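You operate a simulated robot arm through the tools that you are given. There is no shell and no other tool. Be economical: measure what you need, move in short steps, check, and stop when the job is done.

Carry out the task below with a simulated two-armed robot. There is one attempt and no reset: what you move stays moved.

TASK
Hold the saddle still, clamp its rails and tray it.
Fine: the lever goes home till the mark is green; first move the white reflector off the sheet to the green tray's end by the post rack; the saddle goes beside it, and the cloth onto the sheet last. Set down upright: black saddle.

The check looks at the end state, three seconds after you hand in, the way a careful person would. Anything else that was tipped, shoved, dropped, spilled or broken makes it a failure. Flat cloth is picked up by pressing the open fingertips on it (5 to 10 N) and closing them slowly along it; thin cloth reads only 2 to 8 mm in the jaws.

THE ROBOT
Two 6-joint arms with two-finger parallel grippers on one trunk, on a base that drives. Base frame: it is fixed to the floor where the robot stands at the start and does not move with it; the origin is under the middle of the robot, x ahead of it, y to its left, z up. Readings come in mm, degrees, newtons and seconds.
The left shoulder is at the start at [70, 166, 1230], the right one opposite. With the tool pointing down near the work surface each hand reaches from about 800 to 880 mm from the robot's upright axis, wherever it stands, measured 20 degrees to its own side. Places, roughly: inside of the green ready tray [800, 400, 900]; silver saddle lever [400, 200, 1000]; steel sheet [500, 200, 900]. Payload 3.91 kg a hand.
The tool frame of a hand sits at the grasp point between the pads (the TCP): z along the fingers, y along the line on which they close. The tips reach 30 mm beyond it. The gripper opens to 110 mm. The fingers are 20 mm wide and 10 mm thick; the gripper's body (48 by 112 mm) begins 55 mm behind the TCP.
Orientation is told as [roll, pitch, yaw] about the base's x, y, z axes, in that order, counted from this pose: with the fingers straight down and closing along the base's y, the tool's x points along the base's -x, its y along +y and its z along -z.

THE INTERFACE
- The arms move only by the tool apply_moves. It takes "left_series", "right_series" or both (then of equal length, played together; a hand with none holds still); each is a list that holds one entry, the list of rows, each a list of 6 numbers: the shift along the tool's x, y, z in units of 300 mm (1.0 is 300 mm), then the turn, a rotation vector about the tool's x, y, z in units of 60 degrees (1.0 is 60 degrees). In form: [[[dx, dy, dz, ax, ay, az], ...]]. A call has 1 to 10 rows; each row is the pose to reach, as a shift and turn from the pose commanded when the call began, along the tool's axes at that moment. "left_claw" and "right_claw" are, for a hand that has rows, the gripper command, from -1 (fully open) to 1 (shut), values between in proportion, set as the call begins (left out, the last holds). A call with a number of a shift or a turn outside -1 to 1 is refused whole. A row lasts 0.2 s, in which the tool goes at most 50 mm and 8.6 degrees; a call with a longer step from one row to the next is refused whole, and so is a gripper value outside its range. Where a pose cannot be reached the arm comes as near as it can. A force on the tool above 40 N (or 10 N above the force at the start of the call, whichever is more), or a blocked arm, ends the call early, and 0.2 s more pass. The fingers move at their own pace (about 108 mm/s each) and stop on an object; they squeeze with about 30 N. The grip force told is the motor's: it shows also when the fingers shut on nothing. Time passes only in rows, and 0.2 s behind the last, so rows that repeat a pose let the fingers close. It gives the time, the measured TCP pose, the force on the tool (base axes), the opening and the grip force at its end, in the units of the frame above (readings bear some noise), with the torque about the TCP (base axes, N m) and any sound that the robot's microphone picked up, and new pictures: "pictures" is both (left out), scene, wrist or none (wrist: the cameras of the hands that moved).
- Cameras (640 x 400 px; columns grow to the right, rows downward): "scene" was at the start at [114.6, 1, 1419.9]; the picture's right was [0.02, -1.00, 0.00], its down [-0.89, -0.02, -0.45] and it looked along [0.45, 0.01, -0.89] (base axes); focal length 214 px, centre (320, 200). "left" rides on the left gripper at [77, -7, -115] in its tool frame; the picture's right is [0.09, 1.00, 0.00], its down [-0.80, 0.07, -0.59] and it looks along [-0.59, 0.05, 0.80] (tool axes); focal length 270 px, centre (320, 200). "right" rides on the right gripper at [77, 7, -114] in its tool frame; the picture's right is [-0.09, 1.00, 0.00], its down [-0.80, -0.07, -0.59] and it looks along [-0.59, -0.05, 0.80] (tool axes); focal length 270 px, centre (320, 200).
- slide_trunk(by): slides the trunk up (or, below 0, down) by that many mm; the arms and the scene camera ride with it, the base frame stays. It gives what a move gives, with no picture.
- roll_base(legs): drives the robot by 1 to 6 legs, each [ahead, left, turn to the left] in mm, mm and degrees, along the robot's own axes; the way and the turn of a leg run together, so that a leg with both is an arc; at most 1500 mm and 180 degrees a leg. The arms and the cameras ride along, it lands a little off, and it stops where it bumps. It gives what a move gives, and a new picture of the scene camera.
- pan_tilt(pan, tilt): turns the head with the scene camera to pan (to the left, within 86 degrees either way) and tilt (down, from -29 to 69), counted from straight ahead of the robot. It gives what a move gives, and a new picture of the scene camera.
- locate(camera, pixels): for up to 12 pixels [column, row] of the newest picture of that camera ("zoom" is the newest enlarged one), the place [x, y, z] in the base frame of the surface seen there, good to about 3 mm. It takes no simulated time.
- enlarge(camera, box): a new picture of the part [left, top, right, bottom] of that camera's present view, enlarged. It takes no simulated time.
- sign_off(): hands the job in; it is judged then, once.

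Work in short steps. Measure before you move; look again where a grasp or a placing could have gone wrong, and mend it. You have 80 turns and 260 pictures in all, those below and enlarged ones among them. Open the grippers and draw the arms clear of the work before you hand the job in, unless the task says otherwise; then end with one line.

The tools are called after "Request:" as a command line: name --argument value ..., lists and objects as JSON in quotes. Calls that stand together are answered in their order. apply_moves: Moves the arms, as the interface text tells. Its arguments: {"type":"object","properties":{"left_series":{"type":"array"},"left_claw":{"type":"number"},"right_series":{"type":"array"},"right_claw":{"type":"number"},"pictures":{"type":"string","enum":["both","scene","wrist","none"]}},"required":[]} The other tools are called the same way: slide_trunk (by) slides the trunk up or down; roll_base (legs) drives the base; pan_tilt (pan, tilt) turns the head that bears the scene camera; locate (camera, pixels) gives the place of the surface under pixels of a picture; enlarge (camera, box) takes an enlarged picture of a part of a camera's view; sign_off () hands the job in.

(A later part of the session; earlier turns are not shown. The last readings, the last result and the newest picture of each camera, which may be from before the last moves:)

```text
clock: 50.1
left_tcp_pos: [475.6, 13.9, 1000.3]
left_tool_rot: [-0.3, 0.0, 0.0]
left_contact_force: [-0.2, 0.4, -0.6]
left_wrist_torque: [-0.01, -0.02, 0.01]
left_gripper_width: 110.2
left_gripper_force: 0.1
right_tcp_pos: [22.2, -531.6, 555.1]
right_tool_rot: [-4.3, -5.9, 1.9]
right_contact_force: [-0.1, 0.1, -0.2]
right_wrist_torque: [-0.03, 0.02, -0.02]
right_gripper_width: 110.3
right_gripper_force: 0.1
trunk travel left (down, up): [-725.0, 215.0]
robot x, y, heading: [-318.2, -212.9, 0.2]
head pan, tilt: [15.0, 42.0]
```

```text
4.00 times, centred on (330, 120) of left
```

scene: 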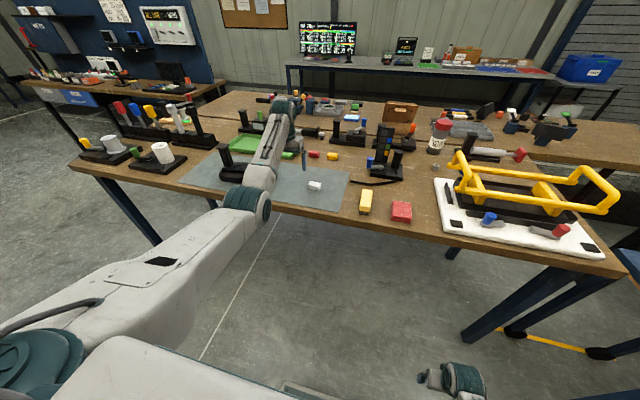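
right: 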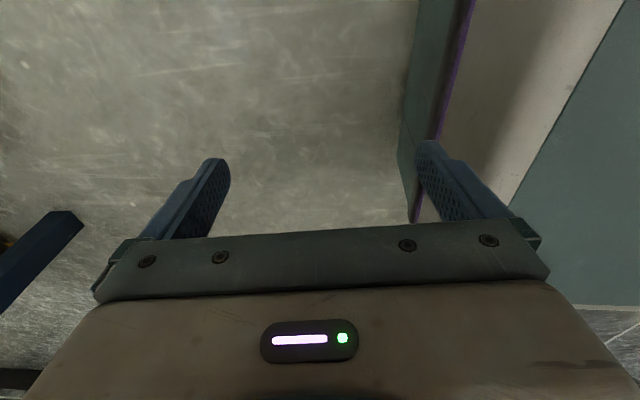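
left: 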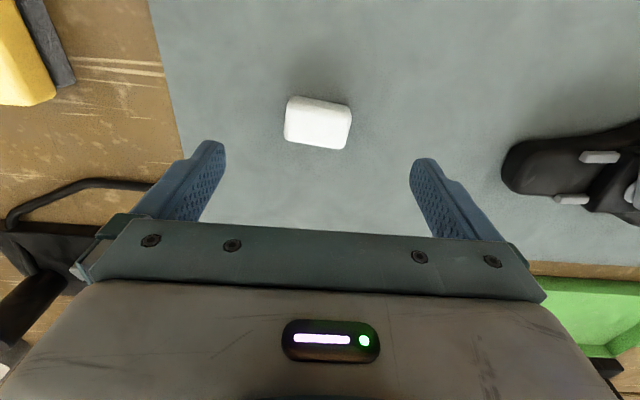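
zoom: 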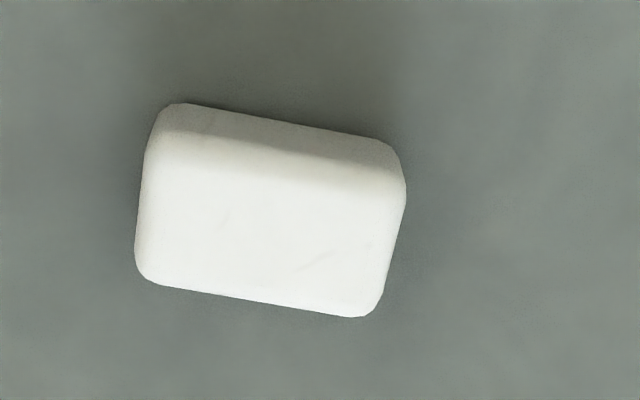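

Reflector is ~46×30×28 mm, centre (477,12), turned about -9°. I align yaw, descend to TCP z≈916 (tips ~886), and close.

Request:
apply_moves --left_series '[[[-0.005, -0.006, 0.07, 0, 0, 0.08], [-0.005, -0.006, 0.14, 0, 0, 0.15], [-0.005, -0.006, 0.21, 0, 0, 0.15], [-0.005, -0.006, 0.28, 0, 0, 0.15], [-0.005, -0.006, 0.28, 0, 0, 0.15]]]' --left_claw -1 --pictures "none"

Request:
apply_moves --left_series '[[[0, 0, 0, 0, 0, 0], [0, 0, 0, 0, 0, 0], [0, 0, 0, 0, 0, 0], [0, 0, 0, 0, 0, 0]]]' --left_claw 1 --pictures "wrist"

```text
clock: 51.3
left_tcp_pos: [475.7, 8.4, 917.3]
left_tool_rot: [-0.2, -0.1, -9.0]
left_contact_force: [0.1, 0.6, 0.1]
left_wrist_torque: [0.0, -0.03, 0.0]
left_gripper_width: 109.8
left_gripper_force: 0.1
right_tcp_pos: [20.9, -533.6, 554.2]
right_tool_rot: [-4.4, -6.1, 1.8]
right_contact_force: [0.2, 0.3, 0.1]
right_wrist_torque: [0.03, -0.01, -0.01]
right_gripper_width: 110.1
right_gripper_force: 0.1
trunk travel left (down, up): [-725.0, 215.0]
robot x, y, heading: [-318.1, -213.2, -0.2]
head pan, tilt: [15.0, 42.0]
```

```text
clock: 52.3
left_tcp_pos: [477.2, 8.6, 916.0]
left_tool_rot: [-0.1, 0.0, -9.0]
left_contact_force: [0.2, -0.3, 1.0]
left_wrist_torque: [0.01, 0.03, 0.0]
left_gripper_width: 51.5
left_gripper_force: 30.1
right_tcp_pos: [20.8, -532.9, 554.9]
right_tool_rot: [-4.5, -6.0, 1.8]
right_contact_force: [0.1, -0.2, 0.2]
right_wrist_torque: [0.0, 0.01, -0.03]
right_gripper_width: 109.9
right_gripper_force: 0.0
trunk travel left (down, up): [-725.0, 215.0]
robot x, y, heading: [-318.7, -215.3, 0.0]
head pan, tilt: [15.0, 42.0]
```

left: 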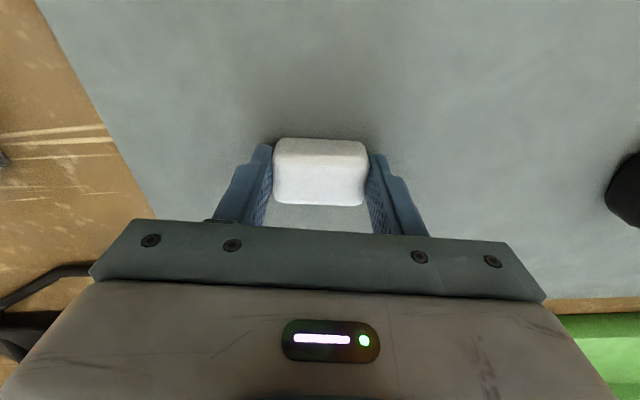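

Grip holds (51.5 mm, 30 N). I raise the trunk 120 mm so hand and forearm will clear the saddle's post, and measure the rack and tray edges.

Request:
slide_trunk --by 120

Request:
pan_tilt --pan 30 --tilt 42

Request:
enlarge --camera "scene" --box '[140, 60, 460, 260]'

```text
clock: 53.8
left_tcp_pos: [477.9, 7.8, 1036.0]
left_tool_rot: [-0.1, 0.0, -9.0]
left_contact_force: [-0.2, 0.2, -0.2]
left_wrist_torque: [0.0, -0.01, -0.01]
left_gripper_width: 0.1
left_gripper_force: 30.1
right_tcp_pos: [21.4, -532.0, 674.7]
right_tool_rot: [-4.4, -6.0, 1.8]
right_contact_force: [-0.2, -0.9, 0.4]
right_wrist_torque: [0.01, -0.02, -0.01]
right_gripper_width: 110.2
right_gripper_force: 0.0
trunk travel left (down, up): [-845.0, 95.0]
robot x, y, heading: [-320.9, -213.7, 0.0]
head pan, tilt: [15.0, 42.0]
```

```text
clock: 54.6
left_tcp_pos: [477.7, 8.1, 1037.0]
left_tool_rot: [-0.2, 0.0, -9.1]
left_contact_force: [0.2, 0.0, 0.7]
left_wrist_torque: [0.02, 0.0, 0.01]
left_gripper_width: 0.0
left_gripper_force: 29.7
right_tcp_pos: [21.8, -532.2, 674.8]
right_tool_rot: [-4.4, -6.0, 1.7]
right_contact_force: [0.2, -0.3, 0.1]
right_wrist_torque: [-0.01, 0.03, 0.0]
right_gripper_width: 110.2
right_gripper_force: 0.0
trunk travel left (down, up): [-845.0, 95.0]
robot x, y, heading: [-314.8, -212.3, 0.1]
head pan, tilt: [30.0, 42.0]
```

scene: 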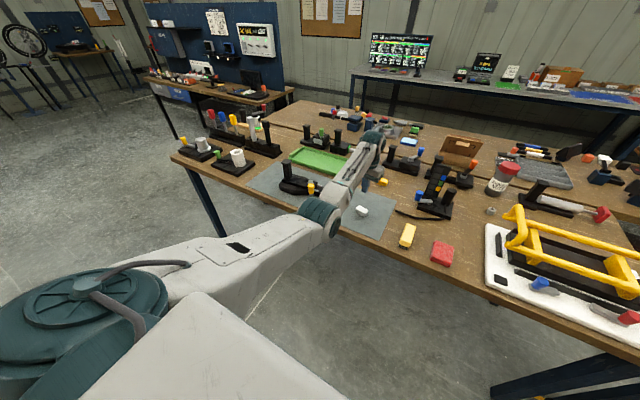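

```text
2.00 times, centred on (300, 160) of scene
```

zoom: 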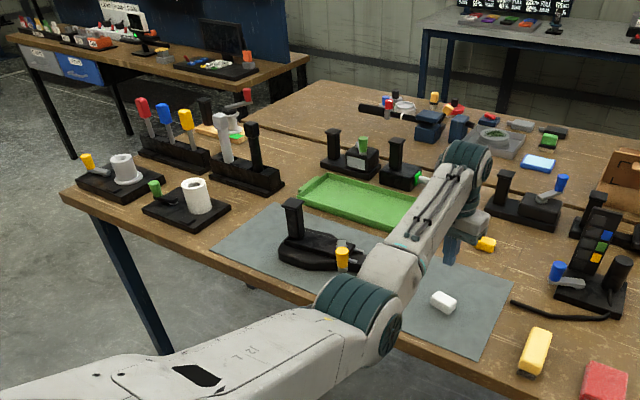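

The reflector slipped out during the trunk lift (opening 0) and appears still on the sheet at (443,300) in the zoom. I open the hand, lower back to a viewing height and look with the wrist camera.

Request:
apply_moves --left_series '[[[0, 0, 0.05, 0, 0, 0], [0, 0, 0.1, 0, 0, 0], [0, 0, 0.12, 0, 0, 0], [0, 0, 0.12, 0, 0, 0]]]' --left_claw -1 --pictures "wrist"

Request:
enlarge --camera "left" --box '[250, 60, 410, 160]'

```text
clock: 55.6
left_tcp_pos: [475.7, 9.2, 1002.1]
left_tool_rot: [-0.1, -0.1, -9.0]
left_contact_force: [0.2, 0.2, 0.9]
left_wrist_torque: [0.02, 0.02, 0.01]
left_gripper_width: 109.8
left_gripper_force: 0.1
right_tcp_pos: [20.9, -532.9, 673.9]
right_tool_rot: [-4.4, -6.0, 1.8]
right_contact_force: [0.1, -0.1, -0.4]
right_wrist_torque: [-0.03, -0.01, 0.02]
right_gripper_width: 110.1
right_gripper_force: 0.0
trunk travel left (down, up): [-845.0, 95.0]
robot x, y, heading: [-317.5, -215.7, 0.0]
head pan, tilt: [30.0, 42.0]
```

left: 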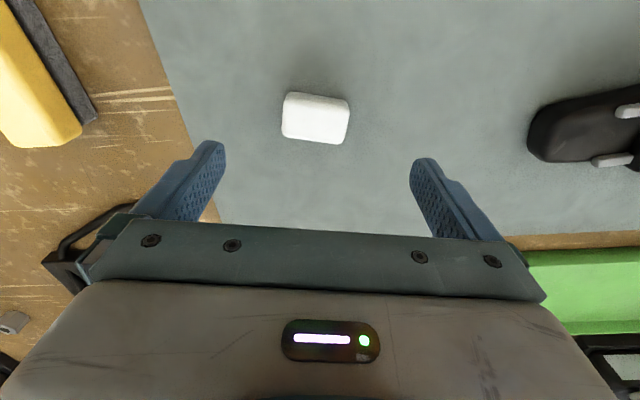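

```text
4.00 times, centred on (330, 110) of left
```

zoom: 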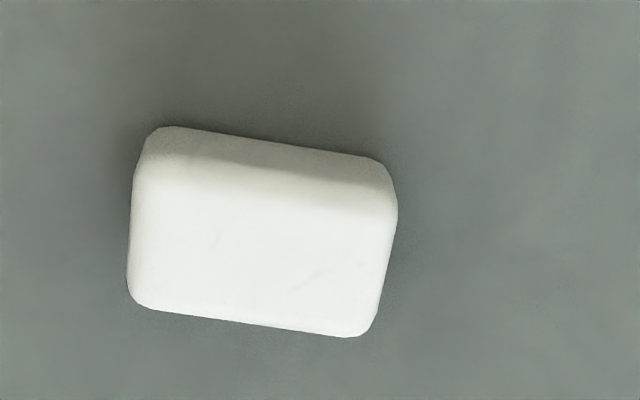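

It's upright and almost where it was. I locate its corners again to get its true yaw (the camera has ~5° built-in roll).

Request:
locate --camera "zoom" --pixels '[[150, 190], [385, 225], [140, 290], [365, 325], [255, 240], [160, 135], [380, 170]]'

```text
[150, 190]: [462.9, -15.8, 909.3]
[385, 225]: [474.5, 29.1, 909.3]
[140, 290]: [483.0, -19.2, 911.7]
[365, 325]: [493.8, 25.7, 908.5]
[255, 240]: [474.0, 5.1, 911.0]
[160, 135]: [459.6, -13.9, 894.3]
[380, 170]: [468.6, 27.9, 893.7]
```

Now yaw ≈ -13.5°, centre (478.6,5). I realign exactly, grip a little lower, then lift slowly with the arm and check the opening.

Request:
apply_moves --left_series '[[[-0.01, -0.0125, 0.07, 0, 0, 0.075], [-0.01, -0.0125, 0.14, 0, 0, 0.075], [-0.01, -0.0125, 0.21, 0, 0, 0.075], [-0.01, -0.0125, 0.26, 0, 0, 0.075], [-0.01, -0.0125, 0.295, 0, 0, 0.075], [-0.01, -0.0125, 0.295, 0, 0, 0.075]]]' --left_claw -1 --pictures "none"

Request:
apply_moves --left_series '[[[0, 0, 0, 0, 0, 0], [0, 0, 0, 0, 0, 0], [0, 0, 0, 0, 0, 0], [0, 0, 0, 0, 0, 0], [0, 0, 0, 0, 0, 0]]]' --left_claw 1 --pictures "none"

Request:
apply_moves --left_series '[[[0, 0, -0.01, 0, 0, 0], [0, 0, -0.02, 0, 0, 0], [0, 0, -0.04, 0, 0, 0], [0, 0, -0.06, 0, 0, 0], [0, 0, -0.08, 0, 0, 0]]]' --pictures "wrist"

```text
clock: 57.0
left_tcp_pos: [480.4, 4.8, 912.8]
left_tool_rot: [-0.3, -0.1, -13.5]
left_contact_force: [0.5, 0.3, 3.2]
left_wrist_torque: [0.16, -0.04, -0.05]
left_gripper_width: 110.0
left_gripper_force: 0.1
right_tcp_pos: [21.1, -531.7, 675.8]
right_tool_rot: [-4.4, -6.1, 1.8]
right_contact_force: [0.4, -0.1, 1.2]
right_wrist_torque: [0.0, -0.05, 0.01]
right_gripper_width: 110.2
right_gripper_force: 0.1
trunk travel left (down, up): [-845.0, 95.0]
robot x, y, heading: [-317.5, -216.2, 0.1]
head pan, tilt: [30.0, 42.0]
```

```text
clock: 58.2
left_tcp_pos: [478.0, 6.5, 914.1]
left_tool_rot: [-0.1, -0.2, -13.4]
left_contact_force: [-0.4, 2.1, 6.5]
left_wrist_torque: [0.09, -0.04, 0.02]
left_gripper_width: 51.2
left_gripper_force: 29.8
right_tcp_pos: [21.0, -531.9, 675.9]
right_tool_rot: [-4.4, -6.1, 1.9]
right_contact_force: [-0.1, 0.0, 0.4]
right_wrist_torque: [0.02, -0.02, -0.03]
right_gripper_width: 110.0
right_gripper_force: 0.1
trunk travel left (down, up): [-845.0, 95.0]
robot x, y, heading: [-317.5, -211.2, 0.3]
head pan, tilt: [30.0, 42.0]
```

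```text
clock: 59.4
left_tcp_pos: [480.4, 4.9, 937.0]
left_tool_rot: [-0.2, -0.1, -13.6]
left_contact_force: [-0.1, -0.8, -0.5]
left_wrist_torque: [0.02, -0.02, 0.0]
left_gripper_width: 51.1
left_gripper_force: 29.9
right_tcp_pos: [21.9, -532.6, 674.5]
right_tool_rot: [-4.4, -6.0, 1.7]
right_contact_force: [-0.2, 0.1, 0.1]
right_wrist_torque: [0.0, 0.03, 0.04]
right_gripper_width: 110.1
right_gripper_force: 0.1
trunk travel left (down, up): [-845.0, 95.0]
robot x, y, heading: [-318.2, -214.6, -0.1]
head pan, tilt: [30.0, 42.0]
```

left: 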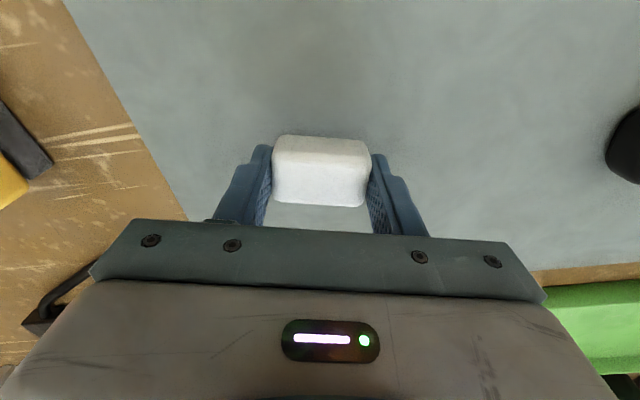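

Grip holds at 51.1 mm after a slow lift. I measure rack/tray points, and lift slowly on with the arm while turning yaw back to 0.

Request:
locate --camera "scene" --pixels '[[265, 124], [268, 140], [280, 154], [250, 148], [252, 120], [291, 152], [292, 160], [300, 149], [300, 158], [345, 170], [320, 160], [287, 165]]'

Request:
apply_moves --left_series '[[[0, 0, -0.04, 0, 0, -0.03], [0, 0, -0.09, 0, 0, -0.07], [0, 0, -0.14, 0, 0, -0.1], [0, 0, -0.19, 0, 0, -0.14], [0, 0, -0.24, 0, 0, -0.18], [0, 0, -0.29, 0, 0, -0.225], [0, 0, -0.33, 0, 0, -0.225]]]' --pictures "wrist"

```text
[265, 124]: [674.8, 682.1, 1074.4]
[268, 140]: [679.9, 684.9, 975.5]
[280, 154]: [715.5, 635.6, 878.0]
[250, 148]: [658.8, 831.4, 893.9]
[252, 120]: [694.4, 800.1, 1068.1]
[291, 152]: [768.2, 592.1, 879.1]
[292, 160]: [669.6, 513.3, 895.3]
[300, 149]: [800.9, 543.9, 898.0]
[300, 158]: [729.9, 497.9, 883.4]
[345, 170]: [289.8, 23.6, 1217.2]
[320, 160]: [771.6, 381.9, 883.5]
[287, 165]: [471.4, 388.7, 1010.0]
```

```text
clock: 61.0
left_tcp_pos: [479.5, 5.5, 1036.0]
left_tool_rot: [-0.2, -0.1, 0.0]
left_contact_force: [0.0, -0.6, 0.1]
left_wrist_torque: [0.01, -0.01, -0.03]
left_gripper_width: 51.3
left_gripper_force: 30.1
right_tcp_pos: [20.8, -531.4, 675.3]
right_tool_rot: [-4.4, -6.0, 1.7]
right_contact_force: [-0.8, 1.2, 0.6]
right_wrist_torque: [0.03, -0.01, 0.02]
right_gripper_width: 110.2
right_gripper_force: 0.2
trunk travel left (down, up): [-845.0, 95.0]
robot x, y, heading: [-317.4, -216.0, -0.0]
head pan, tilt: [30.0, 42.0]
```

left: 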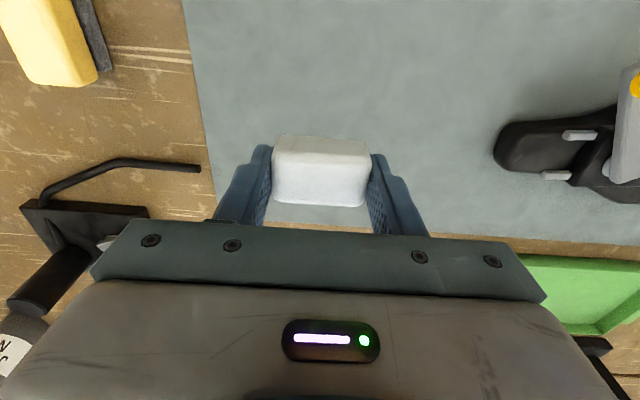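

Reflector is held well. Tray inner spans about x 680–792, y 190–505; rack posts (y≈684) are clear. I drive ahead 257 then left 477 to carry it over the tray's left end.

Request:
roll_base --legs '[[257, 0, 0], [0, 477, 0]]'

Request:
apply_moves --left_series '[[[0, 0, 0, 0, 0, 0.14], [0, 0, 0, 0, 0, 0.28], [0, 0, 0, 0, 0, 0.42], [0, 0, 0, 0, 0, 0.56], [0, 0, 0, 0, 0, 0.7], [0, 0, 0, 0, 0, 0.84], [0, 0, 0, 0, 0, 0.84]]]' --pictures "wrist"

```text
clock: 65.3
left_tcp_pos: [739.8, 484.1, 1034.9]
left_tool_rot: [-0.1, -0.1, 0.0]
left_contact_force: [-0.6, 0.2, -0.5]
left_wrist_torque: [0.03, -0.01, 0.02]
left_gripper_width: 51.4
left_gripper_force: 30.1
right_tcp_pos: [282.3, -51.6, 675.0]
right_tool_rot: [-4.3, -6.0, 1.7]
right_contact_force: [0.3, -0.2, 0.0]
right_wrist_torque: [0.03, 0.0, 0.02]
right_gripper_width: 109.8
right_gripper_force: 0.0
trunk travel left (down, up): [-845.0, 95.0]
robot x, y, heading: [-61.1, 266.0, 0.0]
head pan, tilt: [30.0, 42.0]
```

scene: 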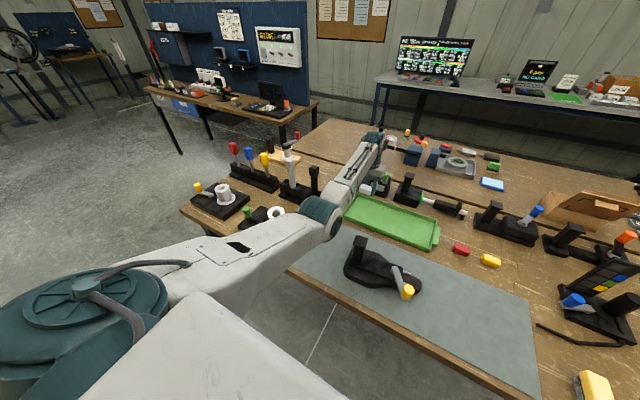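

```text
clock: 66.9
left_tcp_pos: [740.2, 484.7, 1034.1]
left_tool_rot: [0.0, -0.2, -50.6]
left_contact_force: [-0.2, -0.8, -0.4]
left_wrist_torque: [-0.04, 0.0, -0.02]
left_gripper_width: 51.4
left_gripper_force: 29.9
right_tcp_pos: [281.8, -52.2, 675.9]
right_tool_rot: [-4.3, -6.0, 1.8]
right_contact_force: [0.6, 0.5, 0.2]
right_wrist_torque: [0.0, 0.01, -0.03]
right_gripper_width: 110.2
right_gripper_force: 0.1
trunk travel left (down, up): [-845.0, 95.0]
robot x, y, heading: [-55.6, 269.0, -0.1]
head pan, tilt: [30.0, 42.0]
```

left: 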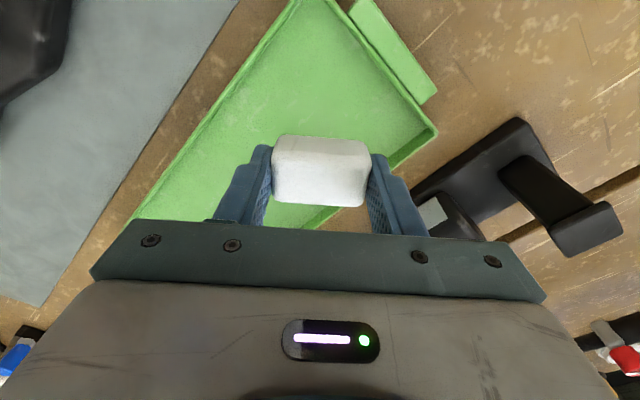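

Rotation works. I finish to yaw ≈ -91 (object long axis across the tray) and measure the tray corner and the upright handle behind it.

Request:
apply_moves --left_series '[[[0, 0, 0, 0, 0, 0.14], [0, 0, 0, 0, 0, 0.28], [0, 0, 0, 0, 0, 0.42], [0, 0, 0, 0, 0, 0.56], [0, 0, 0, 0, 0, 0.675], [0, 0, 0, 0, 0, 0.675]]]' --pictures "both"

Request:
enlarge --camera "left" --box '[0, 0, 640, 400]'

```text
clock: 68.3
left_tcp_pos: [740.2, 486.6, 1036.7]
left_tool_rot: [0.1, -0.2, -91.1]
left_contact_force: [-0.1, -0.6, -0.8]
left_wrist_torque: [-0.02, -0.01, 0.0]
left_gripper_width: 51.3
left_gripper_force: 30.1
right_tcp_pos: [281.3, -51.1, 675.0]
right_tool_rot: [-4.5, -6.0, 1.8]
right_contact_force: [-0.9, 0.5, 0.7]
right_wrist_torque: [0.01, 0.03, 0.01]
right_gripper_width: 110.0
right_gripper_force: 0.1
trunk travel left (down, up): [-845.0, 95.0]
robot x, y, heading: [-59.4, 272.0, -0.2]
head pan, tilt: [30.0, 42.0]
```

scene: 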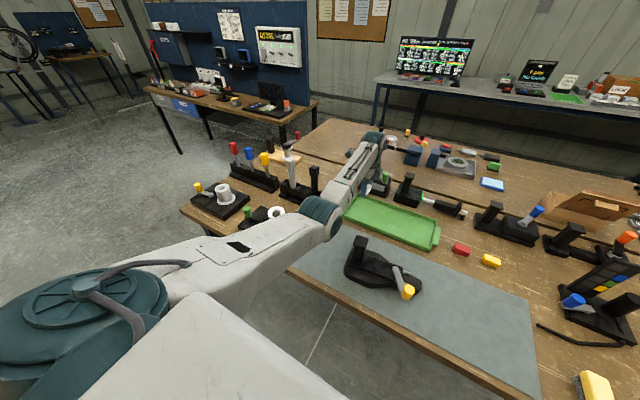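
left: 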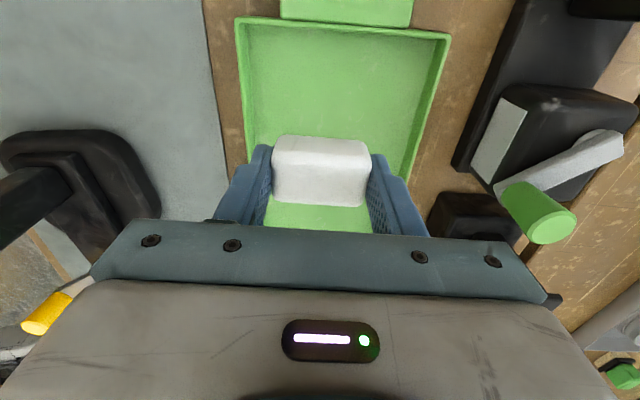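

```text
1.00 times, centred on (320, 200) of left (not enlarged: the box is as wide or as high as the picture)
```

zoom: 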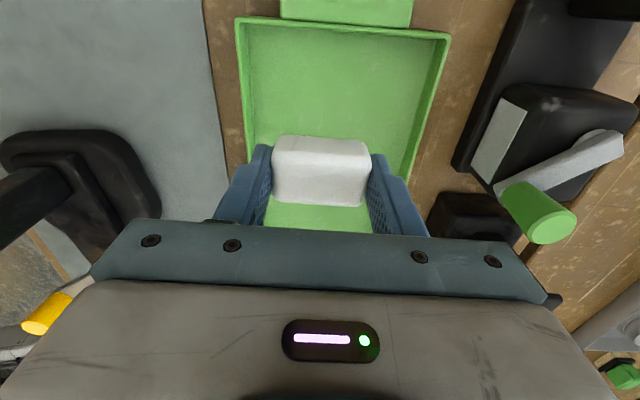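

Request:
locate --camera "left" --pixels '[[245, 20], [438, 36], [256, 32], [428, 45], [340, 60], [413, 165], [540, 205], [570, 225], [320, 30], [500, 130]]'

```text
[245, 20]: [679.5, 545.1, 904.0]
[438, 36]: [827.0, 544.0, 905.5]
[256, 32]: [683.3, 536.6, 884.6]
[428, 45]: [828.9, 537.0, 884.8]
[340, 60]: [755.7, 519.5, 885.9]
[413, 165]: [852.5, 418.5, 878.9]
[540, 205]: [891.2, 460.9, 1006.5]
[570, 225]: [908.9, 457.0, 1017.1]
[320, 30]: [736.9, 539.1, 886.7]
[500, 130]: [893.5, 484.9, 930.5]
```

Tray inside is about x 681–829 up to y≈540, floor 885. I shift to (755,512) and lower to just above release height with the arm.

Request:
apply_moves --left_series '[[[0.04, 0.025, 0, 0, 0, 0], [0.085, 0.05, 0.05, 0, 0, 0], [0.085, 0.05, 0.12, 0, 0, 0], [0.085, 0.05, 0.2, 0, 0, 0], [0.085, 0.05, 0.28, 0, 0, 0], [0.085, 0.05, 0.34, 0, 0, 0], [0.085, 0.05, 0.38, 0, 0, 0], [0.085, 0.05, 0.38, 0, 0, 0]]]' --pictures "wrist"

```text
clock: 70.1
left_tcp_pos: [749.6, 509.3, 929.5]
left_tool_rot: [0.1, -0.2, -91.0]
left_contact_force: [-0.1, 0.2, -1.3]
left_wrist_torque: [0.06, 0.0, -0.01]
left_gripper_width: 51.1
left_gripper_force: 30.5
left hand out of reach, approached as far as the arm can: row 6, 7, 8
right_tcp_pos: [281.2, -51.1, 674.4]
right_tool_rot: [-4.5, -6.0, 1.9]
right_contact_force: [0.3, 0.3, -0.6]
right_wrist_torque: [0.02, -0.04, -0.01]
right_gripper_width: 109.8
right_gripper_force: 0.1
trunk travel left (down, up): [-845.0, 95.0]
robot x, y, heading: [-59.1, 271.1, -0.3]
head pan, tilt: [30.0, 42.0]
```

left: 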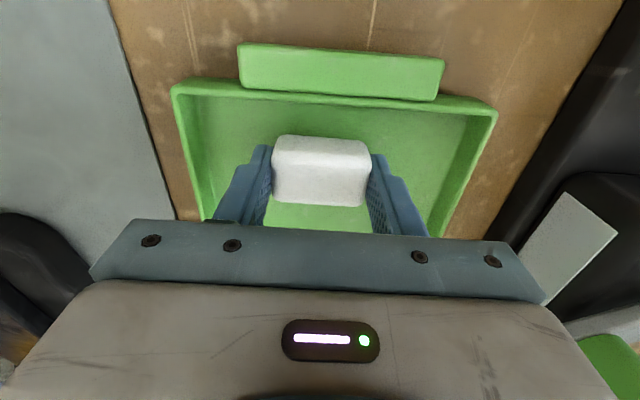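

Only ~12 mm too high at the limit of reach; the trunk lowers the rest, then I open partially (~80 mm) and look.

Request:
slide_trunk --by -12

Request:
apply_moves --left_series '[[[0, 0, 0, 0, 0, 0], [0, 0, 0, 0, 0, 0], [0, 0, 0, 0, 0, 0]]]' --left_claw -0.45 --pictures "wrist"

```text
clock: 70.7
left_tcp_pos: [749.0, 509.1, 917.4]
left_tool_rot: [0.1, 0.0, -91.0]
left_contact_force: [-0.4, 0.5, -0.5]
left_wrist_torque: [0.01, 0.04, -0.02]
left_gripper_width: 51.1
left_gripper_force: 30.2
right_tcp_pos: [281.4, -51.9, 662.5]
right_tool_rot: [-4.5, -5.9, 1.8]
right_contact_force: [0.7, 0.3, -0.4]
right_wrist_torque: [0.01, 0.04, -0.03]
right_gripper_width: 110.0
right_gripper_force: 0.1
trunk travel left (down, up): [-833.0, 107.0]
robot x, y, heading: [-59.4, 274.2, 0.0]
head pan, tilt: [30.0, 42.0]
```

```text
clock: 71.5
left_tcp_pos: [748.1, 509.0, 917.8]
left_tool_rot: [0.1, -0.2, -90.9]
left_contact_force: [0.6, 1.2, -0.1]
left_wrist_torque: [-0.02, 0.02, -0.03]
left_gripper_width: 79.8
left_gripper_force: 0.1
right_tcp_pos: [281.1, -53.1, 663.5]
right_tool_rot: [-4.4, -6.1, 1.8]
right_contact_force: [-0.6, -0.6, -1.1]
right_wrist_torque: [0.01, 0.01, -0.01]
right_gripper_width: 110.0
right_gripper_force: 0.1
trunk travel left (down, up): [-833.0, 107.0]
robot x, y, heading: [-57.0, 267.1, -0.1]
head pan, tilt: [30.0, 42.0]
```

left: 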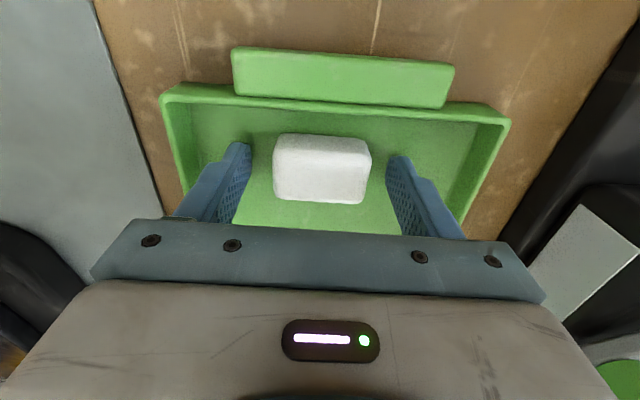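

Reflector released, upright in the tray's left end. I lift straight up, turn yaw back to 0, then drive a bit left and back so both hands can work the saddle.

Request:
apply_moves --left_series '[[[0, 0, -0.06, 0, 0, 0], [0, 0, -0.16, 0, 0, 0], [0, 0, -0.28, 0, 0, 0], [0, 0, -0.4, 0, 0, 0], [0, 0, -0.4, 0, 0, -0.14], [0, 0, -0.4, 0, 0, -0.28], [0, 0, -0.4, 0, 0, -0.42], [0, 0, -0.4, 0, 0, -0.56], [0, 0, -0.4, 0, 0, -0.7], [0, 0, -0.4, 0, 0, -0.84]]]' --pictures "wrist"

Request:
apply_moves --left_series '[[[0, 0, 0, 0, 0, -0.14], [0, 0, 0, 0, 0, -0.28], [0, 0, 0, 0, 0, -0.42], [0, 0, 0, 0, 0, -0.56], [0, 0, 0, 0, 0, -0.676], [0, 0, 0, 0, 0, -0.676]]]' --left_claw -1 --pictures "none"

Request:
roll_base --legs '[[0, 30, 0], [-275, 0, 0]]'

Request:
pan_tilt --pan 0 --tilt 40

Request:
enlarge --camera "scene" --box '[220, 120, 420, 245]'

```text
clock: 73.7
left_tcp_pos: [748.0, 508.7, 1037.6]
left_tool_rot: [-0.1, -0.2, -40.4]
left_contact_force: [0.6, -0.1, -0.8]
left_wrist_torque: [0.03, 0.03, -0.03]
left_gripper_width: 80.0
left_gripper_force: 0.0
right_tcp_pos: [281.4, -51.7, 662.6]
right_tool_rot: [-4.4, -6.0, 1.8]
right_contact_force: [-0.8, 0.1, 0.3]
right_wrist_torque: [0.04, 0.0, 0.0]
right_gripper_width: 110.1
right_gripper_force: 0.1
trunk travel left (down, up): [-833.0, 107.0]
robot x, y, heading: [-59.0, 267.1, -0.2]
head pan, tilt: [30.0, 42.0]
```

left: 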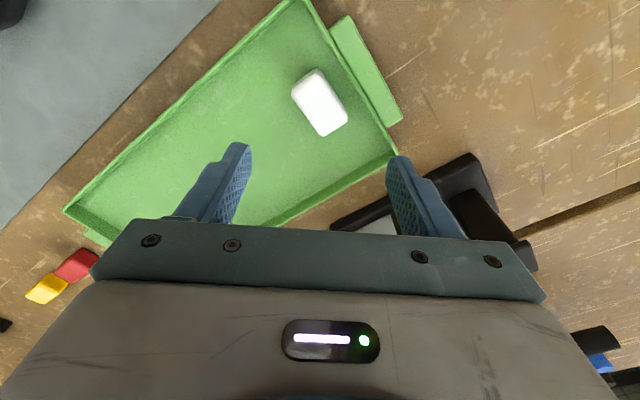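

```text
clock: 75.1
left_tcp_pos: [748.1, 509.3, 1037.7]
left_tool_rot: [-0.2, -0.1, -0.1]
left_contact_force: [0.2, 0.7, 0.3]
left_wrist_torque: [0.0, -0.01, 0.02]
left_gripper_width: 110.2
left_gripper_force: 0.0
right_tcp_pos: [281.2, -51.8, 663.4]
right_tool_rot: [-4.3, -6.0, 1.8]
right_contact_force: [-0.4, -0.1, -0.3]
right_wrist_torque: [-0.02, -0.01, -0.01]
right_gripper_width: 109.7
right_gripper_force: 0.0
trunk travel left (down, up): [-833.0, 107.0]
robot x, y, heading: [-59.1, 269.1, 0.1]
head pan, tilt: [30.0, 42.0]
```

```text
clock: 77.4
left_tcp_pos: [473.9, 540.4, 1037.6]
left_tool_rot: [-0.2, 0.0, 0.1]
left_contact_force: [-0.5, -0.1, -0.2]
left_wrist_torque: [0.0, 0.01, 0.0]
left_gripper_width: 110.1
left_gripper_force: 0.2
right_tcp_pos: [6.8, -20.6, 663.2]
right_tool_rot: [-4.5, -6.1, 1.8]
right_contact_force: [0.1, 0.4, 0.3]
right_wrist_torque: [0.02, 0.02, -0.04]
right_gripper_width: 109.9
right_gripper_force: 0.1
trunk travel left (down, up): [-833.0, 107.0]
robot x, y, heading: [-332.3, 297.4, -0.3]
head pan, tilt: [30.0, 42.0]
```

scene: 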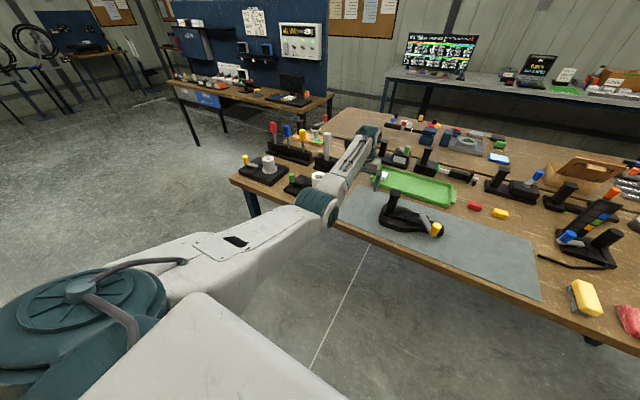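

```text
clock: 78.4
left_tcp_pos: [474.0, 539.1, 1038.1]
left_tool_rot: [0.0, -0.1, 0.0]
left_contact_force: [0.5, 0.2, -0.4]
left_wrist_torque: [0.03, 0.02, 0.0]
left_gripper_width: 110.0
left_gripper_force: 0.1
right_tcp_pos: [7.5, -21.1, 664.0]
right_tool_rot: [-4.4, -6.1, 1.8]
right_contact_force: [-0.5, -0.7, -0.7]
right_wrist_torque: [-0.02, 0.0, -0.03]
right_gripper_width: 110.0
right_gripper_force: 0.1
trunk travel left (down, up): [-833.0, 107.0]
robot x, y, heading: [-330.7, 303.3, -0.3]
head pan, tilt: [0.0, 40.0]
```

scene: 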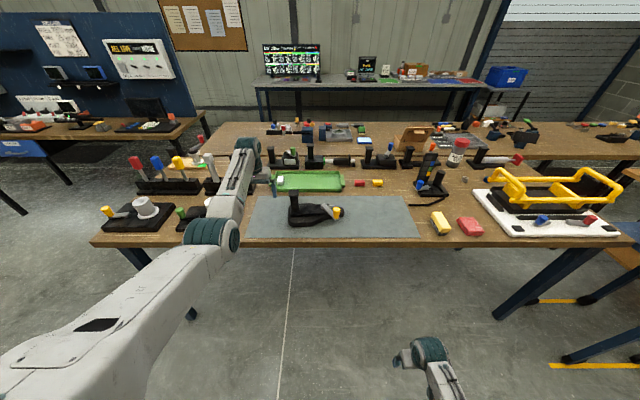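

```text
3.20 times, centred on (320, 182) of scene
```

zoom: 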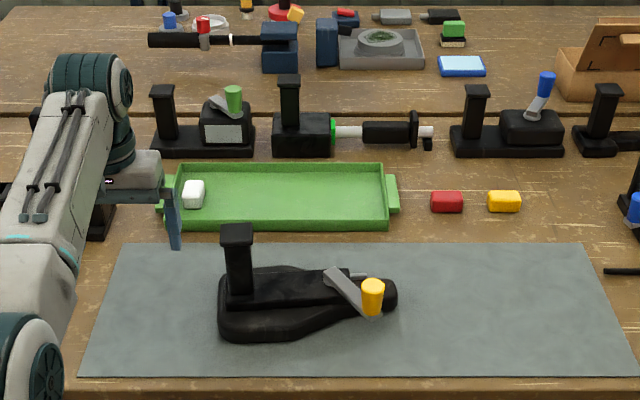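

The scene view shows the reflector in the tray's left end by the post rack, upright. Next I bring the right hand back out over the free part of the sheet (levelling its tilt) and measure the saddle and lever points in the zoom.

Request:
locate --camera "zoom" --pixels '[[237, 232], [240, 275], [372, 284], [372, 308], [350, 288], [330, 272], [362, 275], [392, 290], [222, 330], [300, 340], [225, 285], [280, 290]]'

Request:
apply_moves --right_series '[[[-0.08, 0, 0, 0, 0, 0], [-0.18, 0, -0.08, 0, 0, 0], [-0.28, 0, -0.2, 0, 0, 0], [-0.38, 0, -0.32, 0, 0, 0], [-0.48, 0, -0.44, 0, 0, 0], [-0.58, 0, -0.56, 0, 0, 0], [-0.65, 0, -0.68, 0, 0, 0], [-0.72, 0, -0.8, 0, 0, 0]]]' --pictures "none"

Request:
apply_moves --right_series '[[[-0.06, 0, -0.03, 0, 0, 0], [-0.18, 0, -0.03, 0, 0, 0], [-0.3, 0, -0.09, 0, 0, 0], [-0.42, 0, -0.15, 0, 0, 0], [-0.54, 0, -0.21, 0, 0, 0], [-0.66, 0, -0.27, 0, 0, 0], [-0.78, 0, -0.33, -0.036, 0.05, 0.015], [-0.9, 0, -0.33, -0.073, 0.1, 0.03]]]' --pictures "both"

```text
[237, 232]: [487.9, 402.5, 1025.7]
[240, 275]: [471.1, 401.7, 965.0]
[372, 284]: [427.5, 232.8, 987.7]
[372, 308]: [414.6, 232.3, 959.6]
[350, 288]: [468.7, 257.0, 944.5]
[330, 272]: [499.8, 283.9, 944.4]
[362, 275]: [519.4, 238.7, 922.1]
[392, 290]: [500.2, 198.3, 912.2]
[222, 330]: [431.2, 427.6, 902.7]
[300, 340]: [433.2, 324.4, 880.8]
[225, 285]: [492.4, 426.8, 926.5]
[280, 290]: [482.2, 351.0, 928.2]
```

```text
clock: 80.2
left_tcp_pos: [473.8, 540.6, 1037.1]
left_tool_rot: [-0.2, 0.0, -0.1]
left_contact_force: [-0.6, -0.2, 0.3]
left_wrist_torque: [0.0, 0.05, -0.03]
left_gripper_width: 110.0
left_gripper_force: 0.1
right_tcp_pos: [196.5, 2.6, 922.9]
right_tool_rot: [-4.5, -6.0, 1.8]
right_contact_force: [-0.9, -0.6, -1.1]
right_wrist_torque: [0.01, -0.01, 0.02]
right_gripper_width: 110.1
right_gripper_force: 0.2
trunk travel left (down, up): [-833.0, 107.0]
robot x, y, heading: [-331.3, 299.8, -0.1]
head pan, tilt: [0.0, 40.0]
```

```text
clock: 82.0
left_tcp_pos: [474.4, 540.8, 1038.2]
left_tool_rot: [-0.1, 0.0, 0.0]
left_contact_force: [-0.4, 0.6, 0.5]
left_wrist_torque: [0.01, 0.0, 0.0]
left_gripper_width: 110.1
left_gripper_force: 0.0
right_tcp_pos: [453.0, 15.4, 1049.6]
right_tool_rot: [0.1, 0.0, -0.4]
right_contact_force: [1.0, -0.9, -0.9]
right_wrist_torque: [-0.03, 0.03, 0.02]
right_gripper_width: 110.0
right_gripper_force: 0.0
trunk travel left (down, up): [-833.0, 107.0]
robot x, y, heading: [-329.7, 296.2, -0.3]
head pan, tilt: [0.0, 40.0]
```

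scene: 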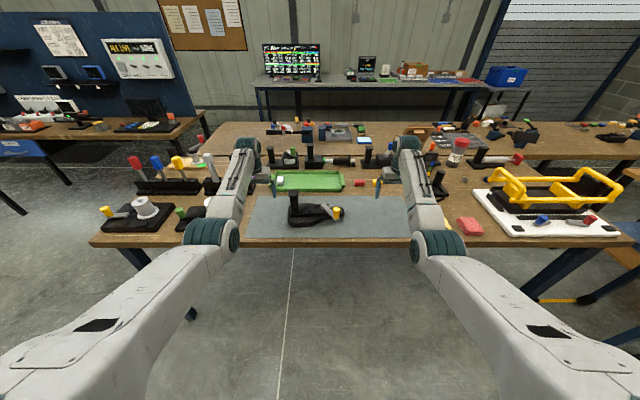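
right: 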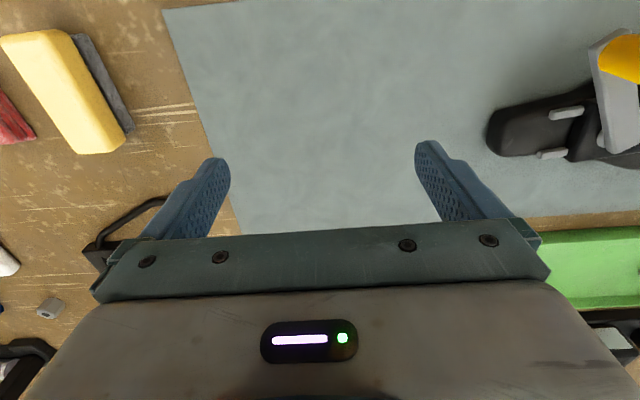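

The lever plate lies flat at z≈944, pivot near (500,284), grip near (427,233) with top z 988 – so it turns about a vertical axis. I raise the left hand and bring it above the post, and shift the right for a closer look at the mark.

Request:
apply_moves --left_series '[[[0, 0, -0.13, 0, 0, 0], [0, 0, -0.18, 0, 0, 0], [-0.01, -0.12, -0.18, 0, 0, 0], [-0.02, -0.24, -0.18, 0, 0, 0], [-0.03, -0.36, -0.18, 0, 0, 0], [-0.035, -0.46, -0.18, 0, 0, 0], [-0.035, -0.46, -0.18, 0, 0, 0]]]' --right_series '[[[0, 0.08, 0, 0, 0, 0], [0, 0.16, 0, 0, 0, 0], [0, 0.24, 0, 0, 0, 0], [0, 0.32, 0, 0, 0, 0], [0, 0.35, 0, 0, 0, 0], [0, 0.35, 0, 0, 0, 0], [0, 0.35, 0, 0, 0, 0]]]' --pictures "wrist"

Request:
enlarge --camera "left" --box '[20, 0, 340, 200]'

Request:
enlarge --camera "right" --box '[340, 0, 640, 190]'

```text
clock: 83.6
left_tcp_pos: [483.0, 403.9, 1091.1]
left_tool_rot: [-0.2, -0.2, 0.0]
left_contact_force: [-0.1, 0.0, 0.7]
left_wrist_torque: [-0.01, -0.05, 0.0]
left_gripper_width: 110.3
left_gripper_force: 0.1
right_tcp_pos: [455.3, 123.3, 1050.8]
right_tool_rot: [0.1, -0.1, -0.3]
right_contact_force: [-0.2, 0.1, 0.7]
right_wrist_torque: [0.0, 0.0, 0.01]
right_gripper_width: 110.0
right_gripper_force: 0.0
trunk travel left (down, up): [-833.0, 107.0]
robot x, y, heading: [-333.0, 298.8, -0.1]
head pan, tilt: [0.0, 40.0]
```

right: 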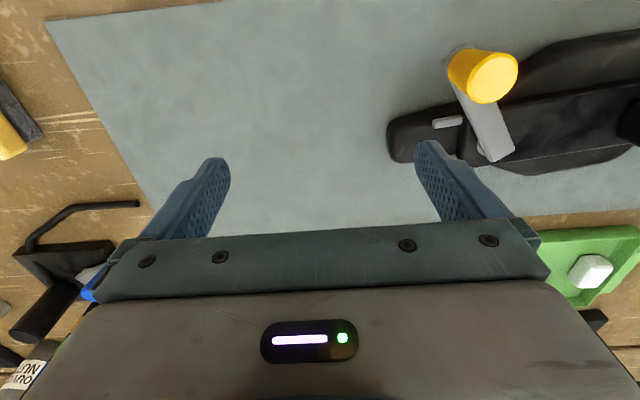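
left: 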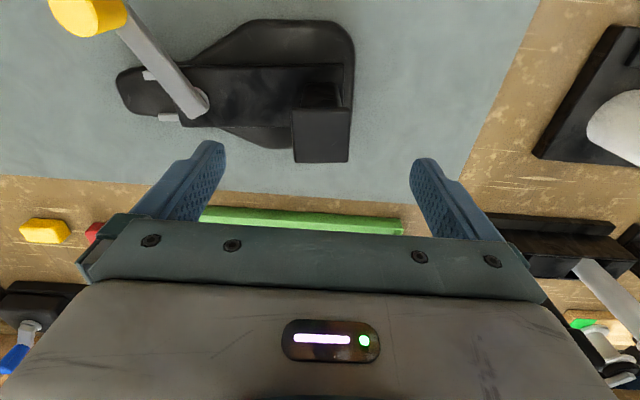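

```text
2.00 times, centred on (180, 100) of left
```

zoom: 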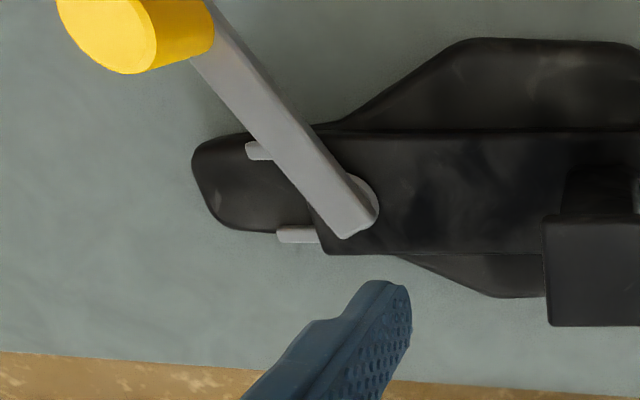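

```text
2.11 times, centred on (490, 95) of right
```

zoom: 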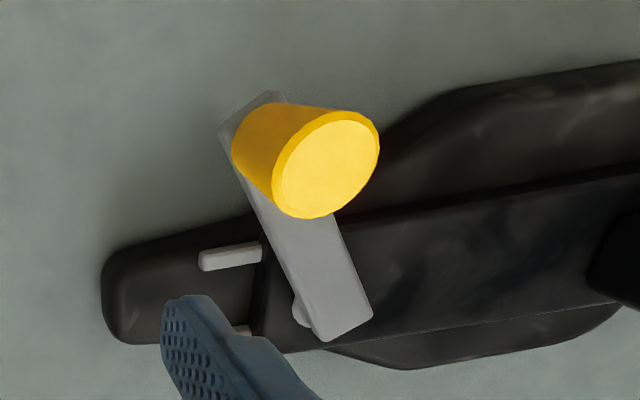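

No mark is visible from above yet. I locate the post cap corners (left view 292–350, 110–160) and lever axis points for grasp planning.

Request:
locate --camera "left" --pixels '[[296, 113], [347, 115], [296, 158], [345, 158], [321, 136], [320, 100], [195, 100], [202, 98], [120, 95]]'

Request:
locate --camera "right" --pixels '[[495, 78], [478, 78], [512, 72], [490, 100], [455, 70], [495, 150], [482, 150], [500, 115]]'

```text
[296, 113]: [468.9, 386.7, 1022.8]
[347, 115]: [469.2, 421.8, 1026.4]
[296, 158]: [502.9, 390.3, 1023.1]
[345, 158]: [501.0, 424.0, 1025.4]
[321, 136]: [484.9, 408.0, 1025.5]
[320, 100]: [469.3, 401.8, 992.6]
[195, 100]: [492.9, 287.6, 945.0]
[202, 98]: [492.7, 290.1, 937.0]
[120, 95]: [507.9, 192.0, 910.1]
```

```text
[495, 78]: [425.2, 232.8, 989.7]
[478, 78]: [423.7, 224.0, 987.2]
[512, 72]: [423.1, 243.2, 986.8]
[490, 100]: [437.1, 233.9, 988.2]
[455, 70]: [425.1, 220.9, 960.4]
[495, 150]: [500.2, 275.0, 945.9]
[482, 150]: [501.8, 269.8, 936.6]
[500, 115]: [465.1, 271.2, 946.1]
```

Post centre ≈ (486,405), cap top 1025; yellow grip centre ≈ (424,233), z 957–988, pivot ≈ (497,280). Left descends around the post to TCP z 978; right goes above the yellow grip with yaw +33 (closing tangentially).

Request:
apply_moves --left_series '[[[-0.01, 0.004, 0.08, 0, 0, 0], [-0.01, 0.004, 0.16, 0, 0, 0], [-0.01, 0.004, 0.24, 0, 0, 0], [-0.01, 0.004, 0.32, 0, 0, 0], [-0.01, 0.004, 0.375, 0, 0, 0], [-0.01, 0.004, 0.375, 0, 0, 0]]]' --right_series '[[[0.02, 0.07, 0, 0, 0, -0.1], [0.04, 0.14, 0, 0, 0, -0.2], [0.06, 0.21, 0, 0, 0, -0.3], [0.08, 0.28, 0, 0, 0, -0.4], [0.103, 0.367, 0, 0, 0, -0.5], [0.103, 0.367, 0, 0, 0, -0.55]]]' --left_claw -1 --right_claw -1 --pictures "wrist"

```text
clock: 85.0
left_tcp_pos: [478.0, 405.2, 980.0]
left_tool_rot: [-0.2, -0.1, 0.0]
left_contact_force: [-0.3, -0.8, 0.4]
left_wrist_torque: [0.0, -0.05, 0.0]
left_gripper_width: 109.8
left_gripper_force: 0.1
left hand out of reach, approached as far as the arm can: row 4, 5, 6
right_tcp_pos: [423.0, 233.3, 1051.2]
right_tool_rot: [0.0, -0.2, 32.8]
right_contact_force: [0.7, 0.0, 0.6]
right_wrist_torque: [0.04, -0.04, -0.02]
right_gripper_width: 109.9
right_gripper_force: 0.0
trunk travel left (down, up): [-833.0, 107.0]
robot x, y, heading: [-331.3, 303.3, -0.3]
head pan, tilt: [0.0, 40.0]
```

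right: 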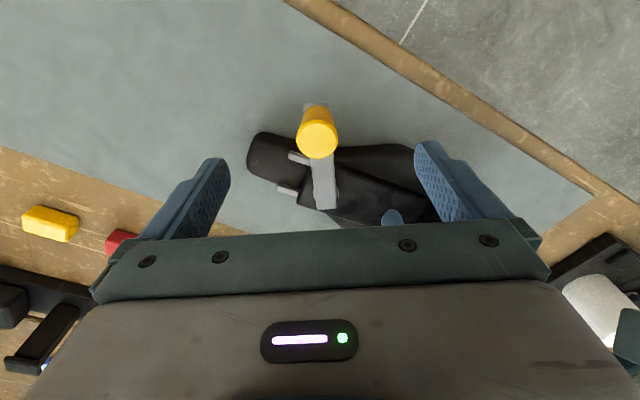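
left: 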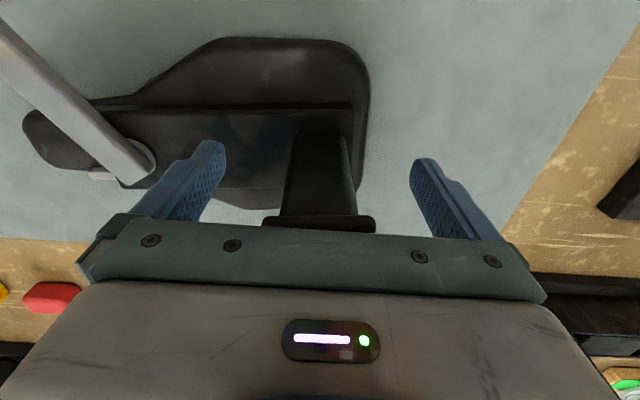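

The left hand stopped 8 mm short in x. I nudge the base 10 mm forward (hands clear: left body is above the cap, right above the grip), then close the left on the post.

Request:
roll_base --legs '[[10, 0, 0]]'

Request:
apply_moves --left_series '[[[0, 0, 0, 0, 0, 0], [0, 0, 0, 0, 0, 0], [0, 0, 0, 0, 0, 0], [0, 0, 0, 0, 0, 0]]]' --left_claw 1 --pictures "wrist"

```text
clock: 85.7
left_tcp_pos: [486.1, 404.5, 983.9]
left_tool_rot: [-0.1, -0.2, 0.0]
left_contact_force: [-0.9, -0.7, 0.4]
left_wrist_torque: [0.01, 0.0, 0.0]
left_gripper_width: 110.2
left_gripper_force: 0.0
right_tcp_pos: [430.3, 234.3, 1053.3]
right_tool_rot: [0.0, -0.3, 32.9]
right_contact_force: [-1.3, -0.6, 1.2]
right_wrist_torque: [-0.01, -0.03, 0.01]
right_gripper_width: 110.0
right_gripper_force: 0.0
trunk travel left (down, up): [-833.0, 107.0]
robot x, y, heading: [-323.1, 299.1, -0.1]
head pan, tilt: [0.0, 40.0]
```

scene: 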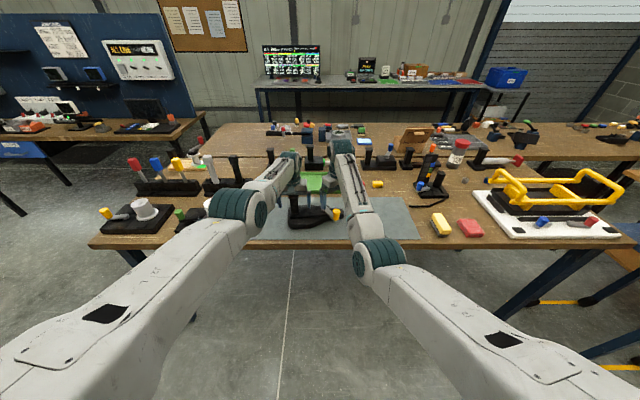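

```text
clock: 86.7
left_tcp_pos: [488.5, 404.8, 979.7]
left_tool_rot: [-0.1, 0.0, 0.0]
left_contact_force: [0.6, 0.7, 0.3]
left_wrist_torque: [0.08, -0.06, 0.11]
left_gripper_width: 43.9
left_gripper_force: 29.3
right_tcp_pos: [435.3, 234.4, 1050.0]
right_tool_rot: [0.0, -0.1, 32.8]
right_contact_force: [0.5, -0.1, 0.2]
right_wrist_torque: [-0.03, 0.01, -0.03]
right_gripper_width: 110.1
right_gripper_force: 0.1
trunk travel left (down, up): [-833.0, 107.0]
robot x, y, heading: [-322.4, 299.9, 0.1]
head pan, tilt: [0.0, 40.0]
```

left: 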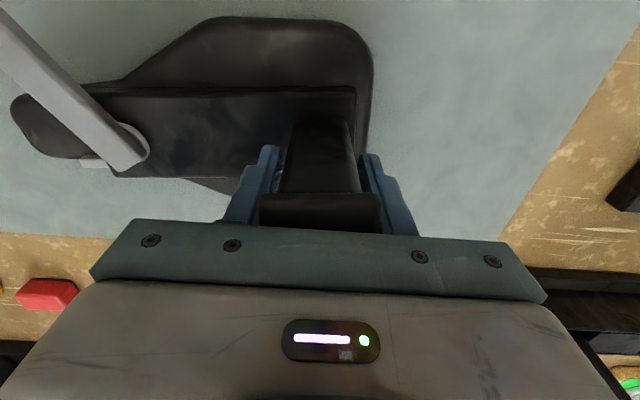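

Left holds the post (44 mm). Right descends around the yellow grip to TCP z≈984 and closes.

Request:
apply_moves --right_series '[[[0.03, 0.015, 0.07, 0, 0, 0], [0.03, 0.015, 0.14, 0, 0, 0], [0.03, 0.015, 0.2, 0, 0, 0], [0.03, 0.015, 0.22, 0, 0, 0], [0.03, 0.015, 0.22, 0, 0, 0]]]' --right_claw -1 --pictures "none"

Request:
apply_moves --right_series '[[[0, 0, 0, 0, 0, 0], [0, 0, 0, 0, 0, 0], [0, 0, 0, 0, 0, 0], [0, 0, 0, 0, 0, 0], [0, 0, 0, 0, 0, 0]]]' --right_claw 1 --pictures "wrist"

```text
clock: 87.9
left_tcp_pos: [489.1, 404.2, 979.5]
left_tool_rot: [-0.2, -0.1, 0.0]
left_contact_force: [1.1, 0.2, -0.5]
left_wrist_torque: [0.27, -0.05, 0.16]
left_gripper_width: 43.5
left_gripper_force: 30.2
right_tcp_pos: [423.2, 232.5, 984.8]
right_tool_rot: [0.1, -0.2, 32.7]
right_contact_force: [0.4, 1.3, 0.6]
right_wrist_torque: [0.03, -0.03, 0.0]
right_gripper_width: 110.2
right_gripper_force: 0.2
trunk travel left (down, up): [-833.0, 107.0]
robot x, y, heading: [-322.8, 299.4, -0.3]
head pan, tilt: [0.0, 40.0]
```

```text
clock: 89.1
left_tcp_pos: [490.7, 404.7, 980.2]
left_tool_rot: [-0.1, -0.1, -0.1]
left_contact_force: [4.2, 0.2, -0.7]
left_wrist_torque: [-0.04, 0.08, 0.52]
left_gripper_width: 43.5
left_gripper_force: 29.8
right_tcp_pos: [424.1, 233.1, 985.9]
right_tool_rot: [0.1, -0.1, 32.8]
right_contact_force: [-2.5, -1.0, 0.2]
right_wrist_torque: [0.05, -0.18, 0.0]
right_gripper_width: 27.6
right_gripper_force: 30.0
trunk travel left (down, up): [-833.0, 107.0]
robot x, y, heading: [-326.2, 298.6, -0.2]
head pan, tilt: [0.0, 40.0]
```

right: 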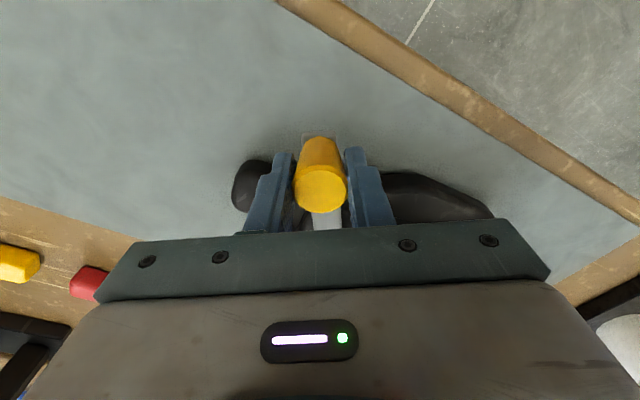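

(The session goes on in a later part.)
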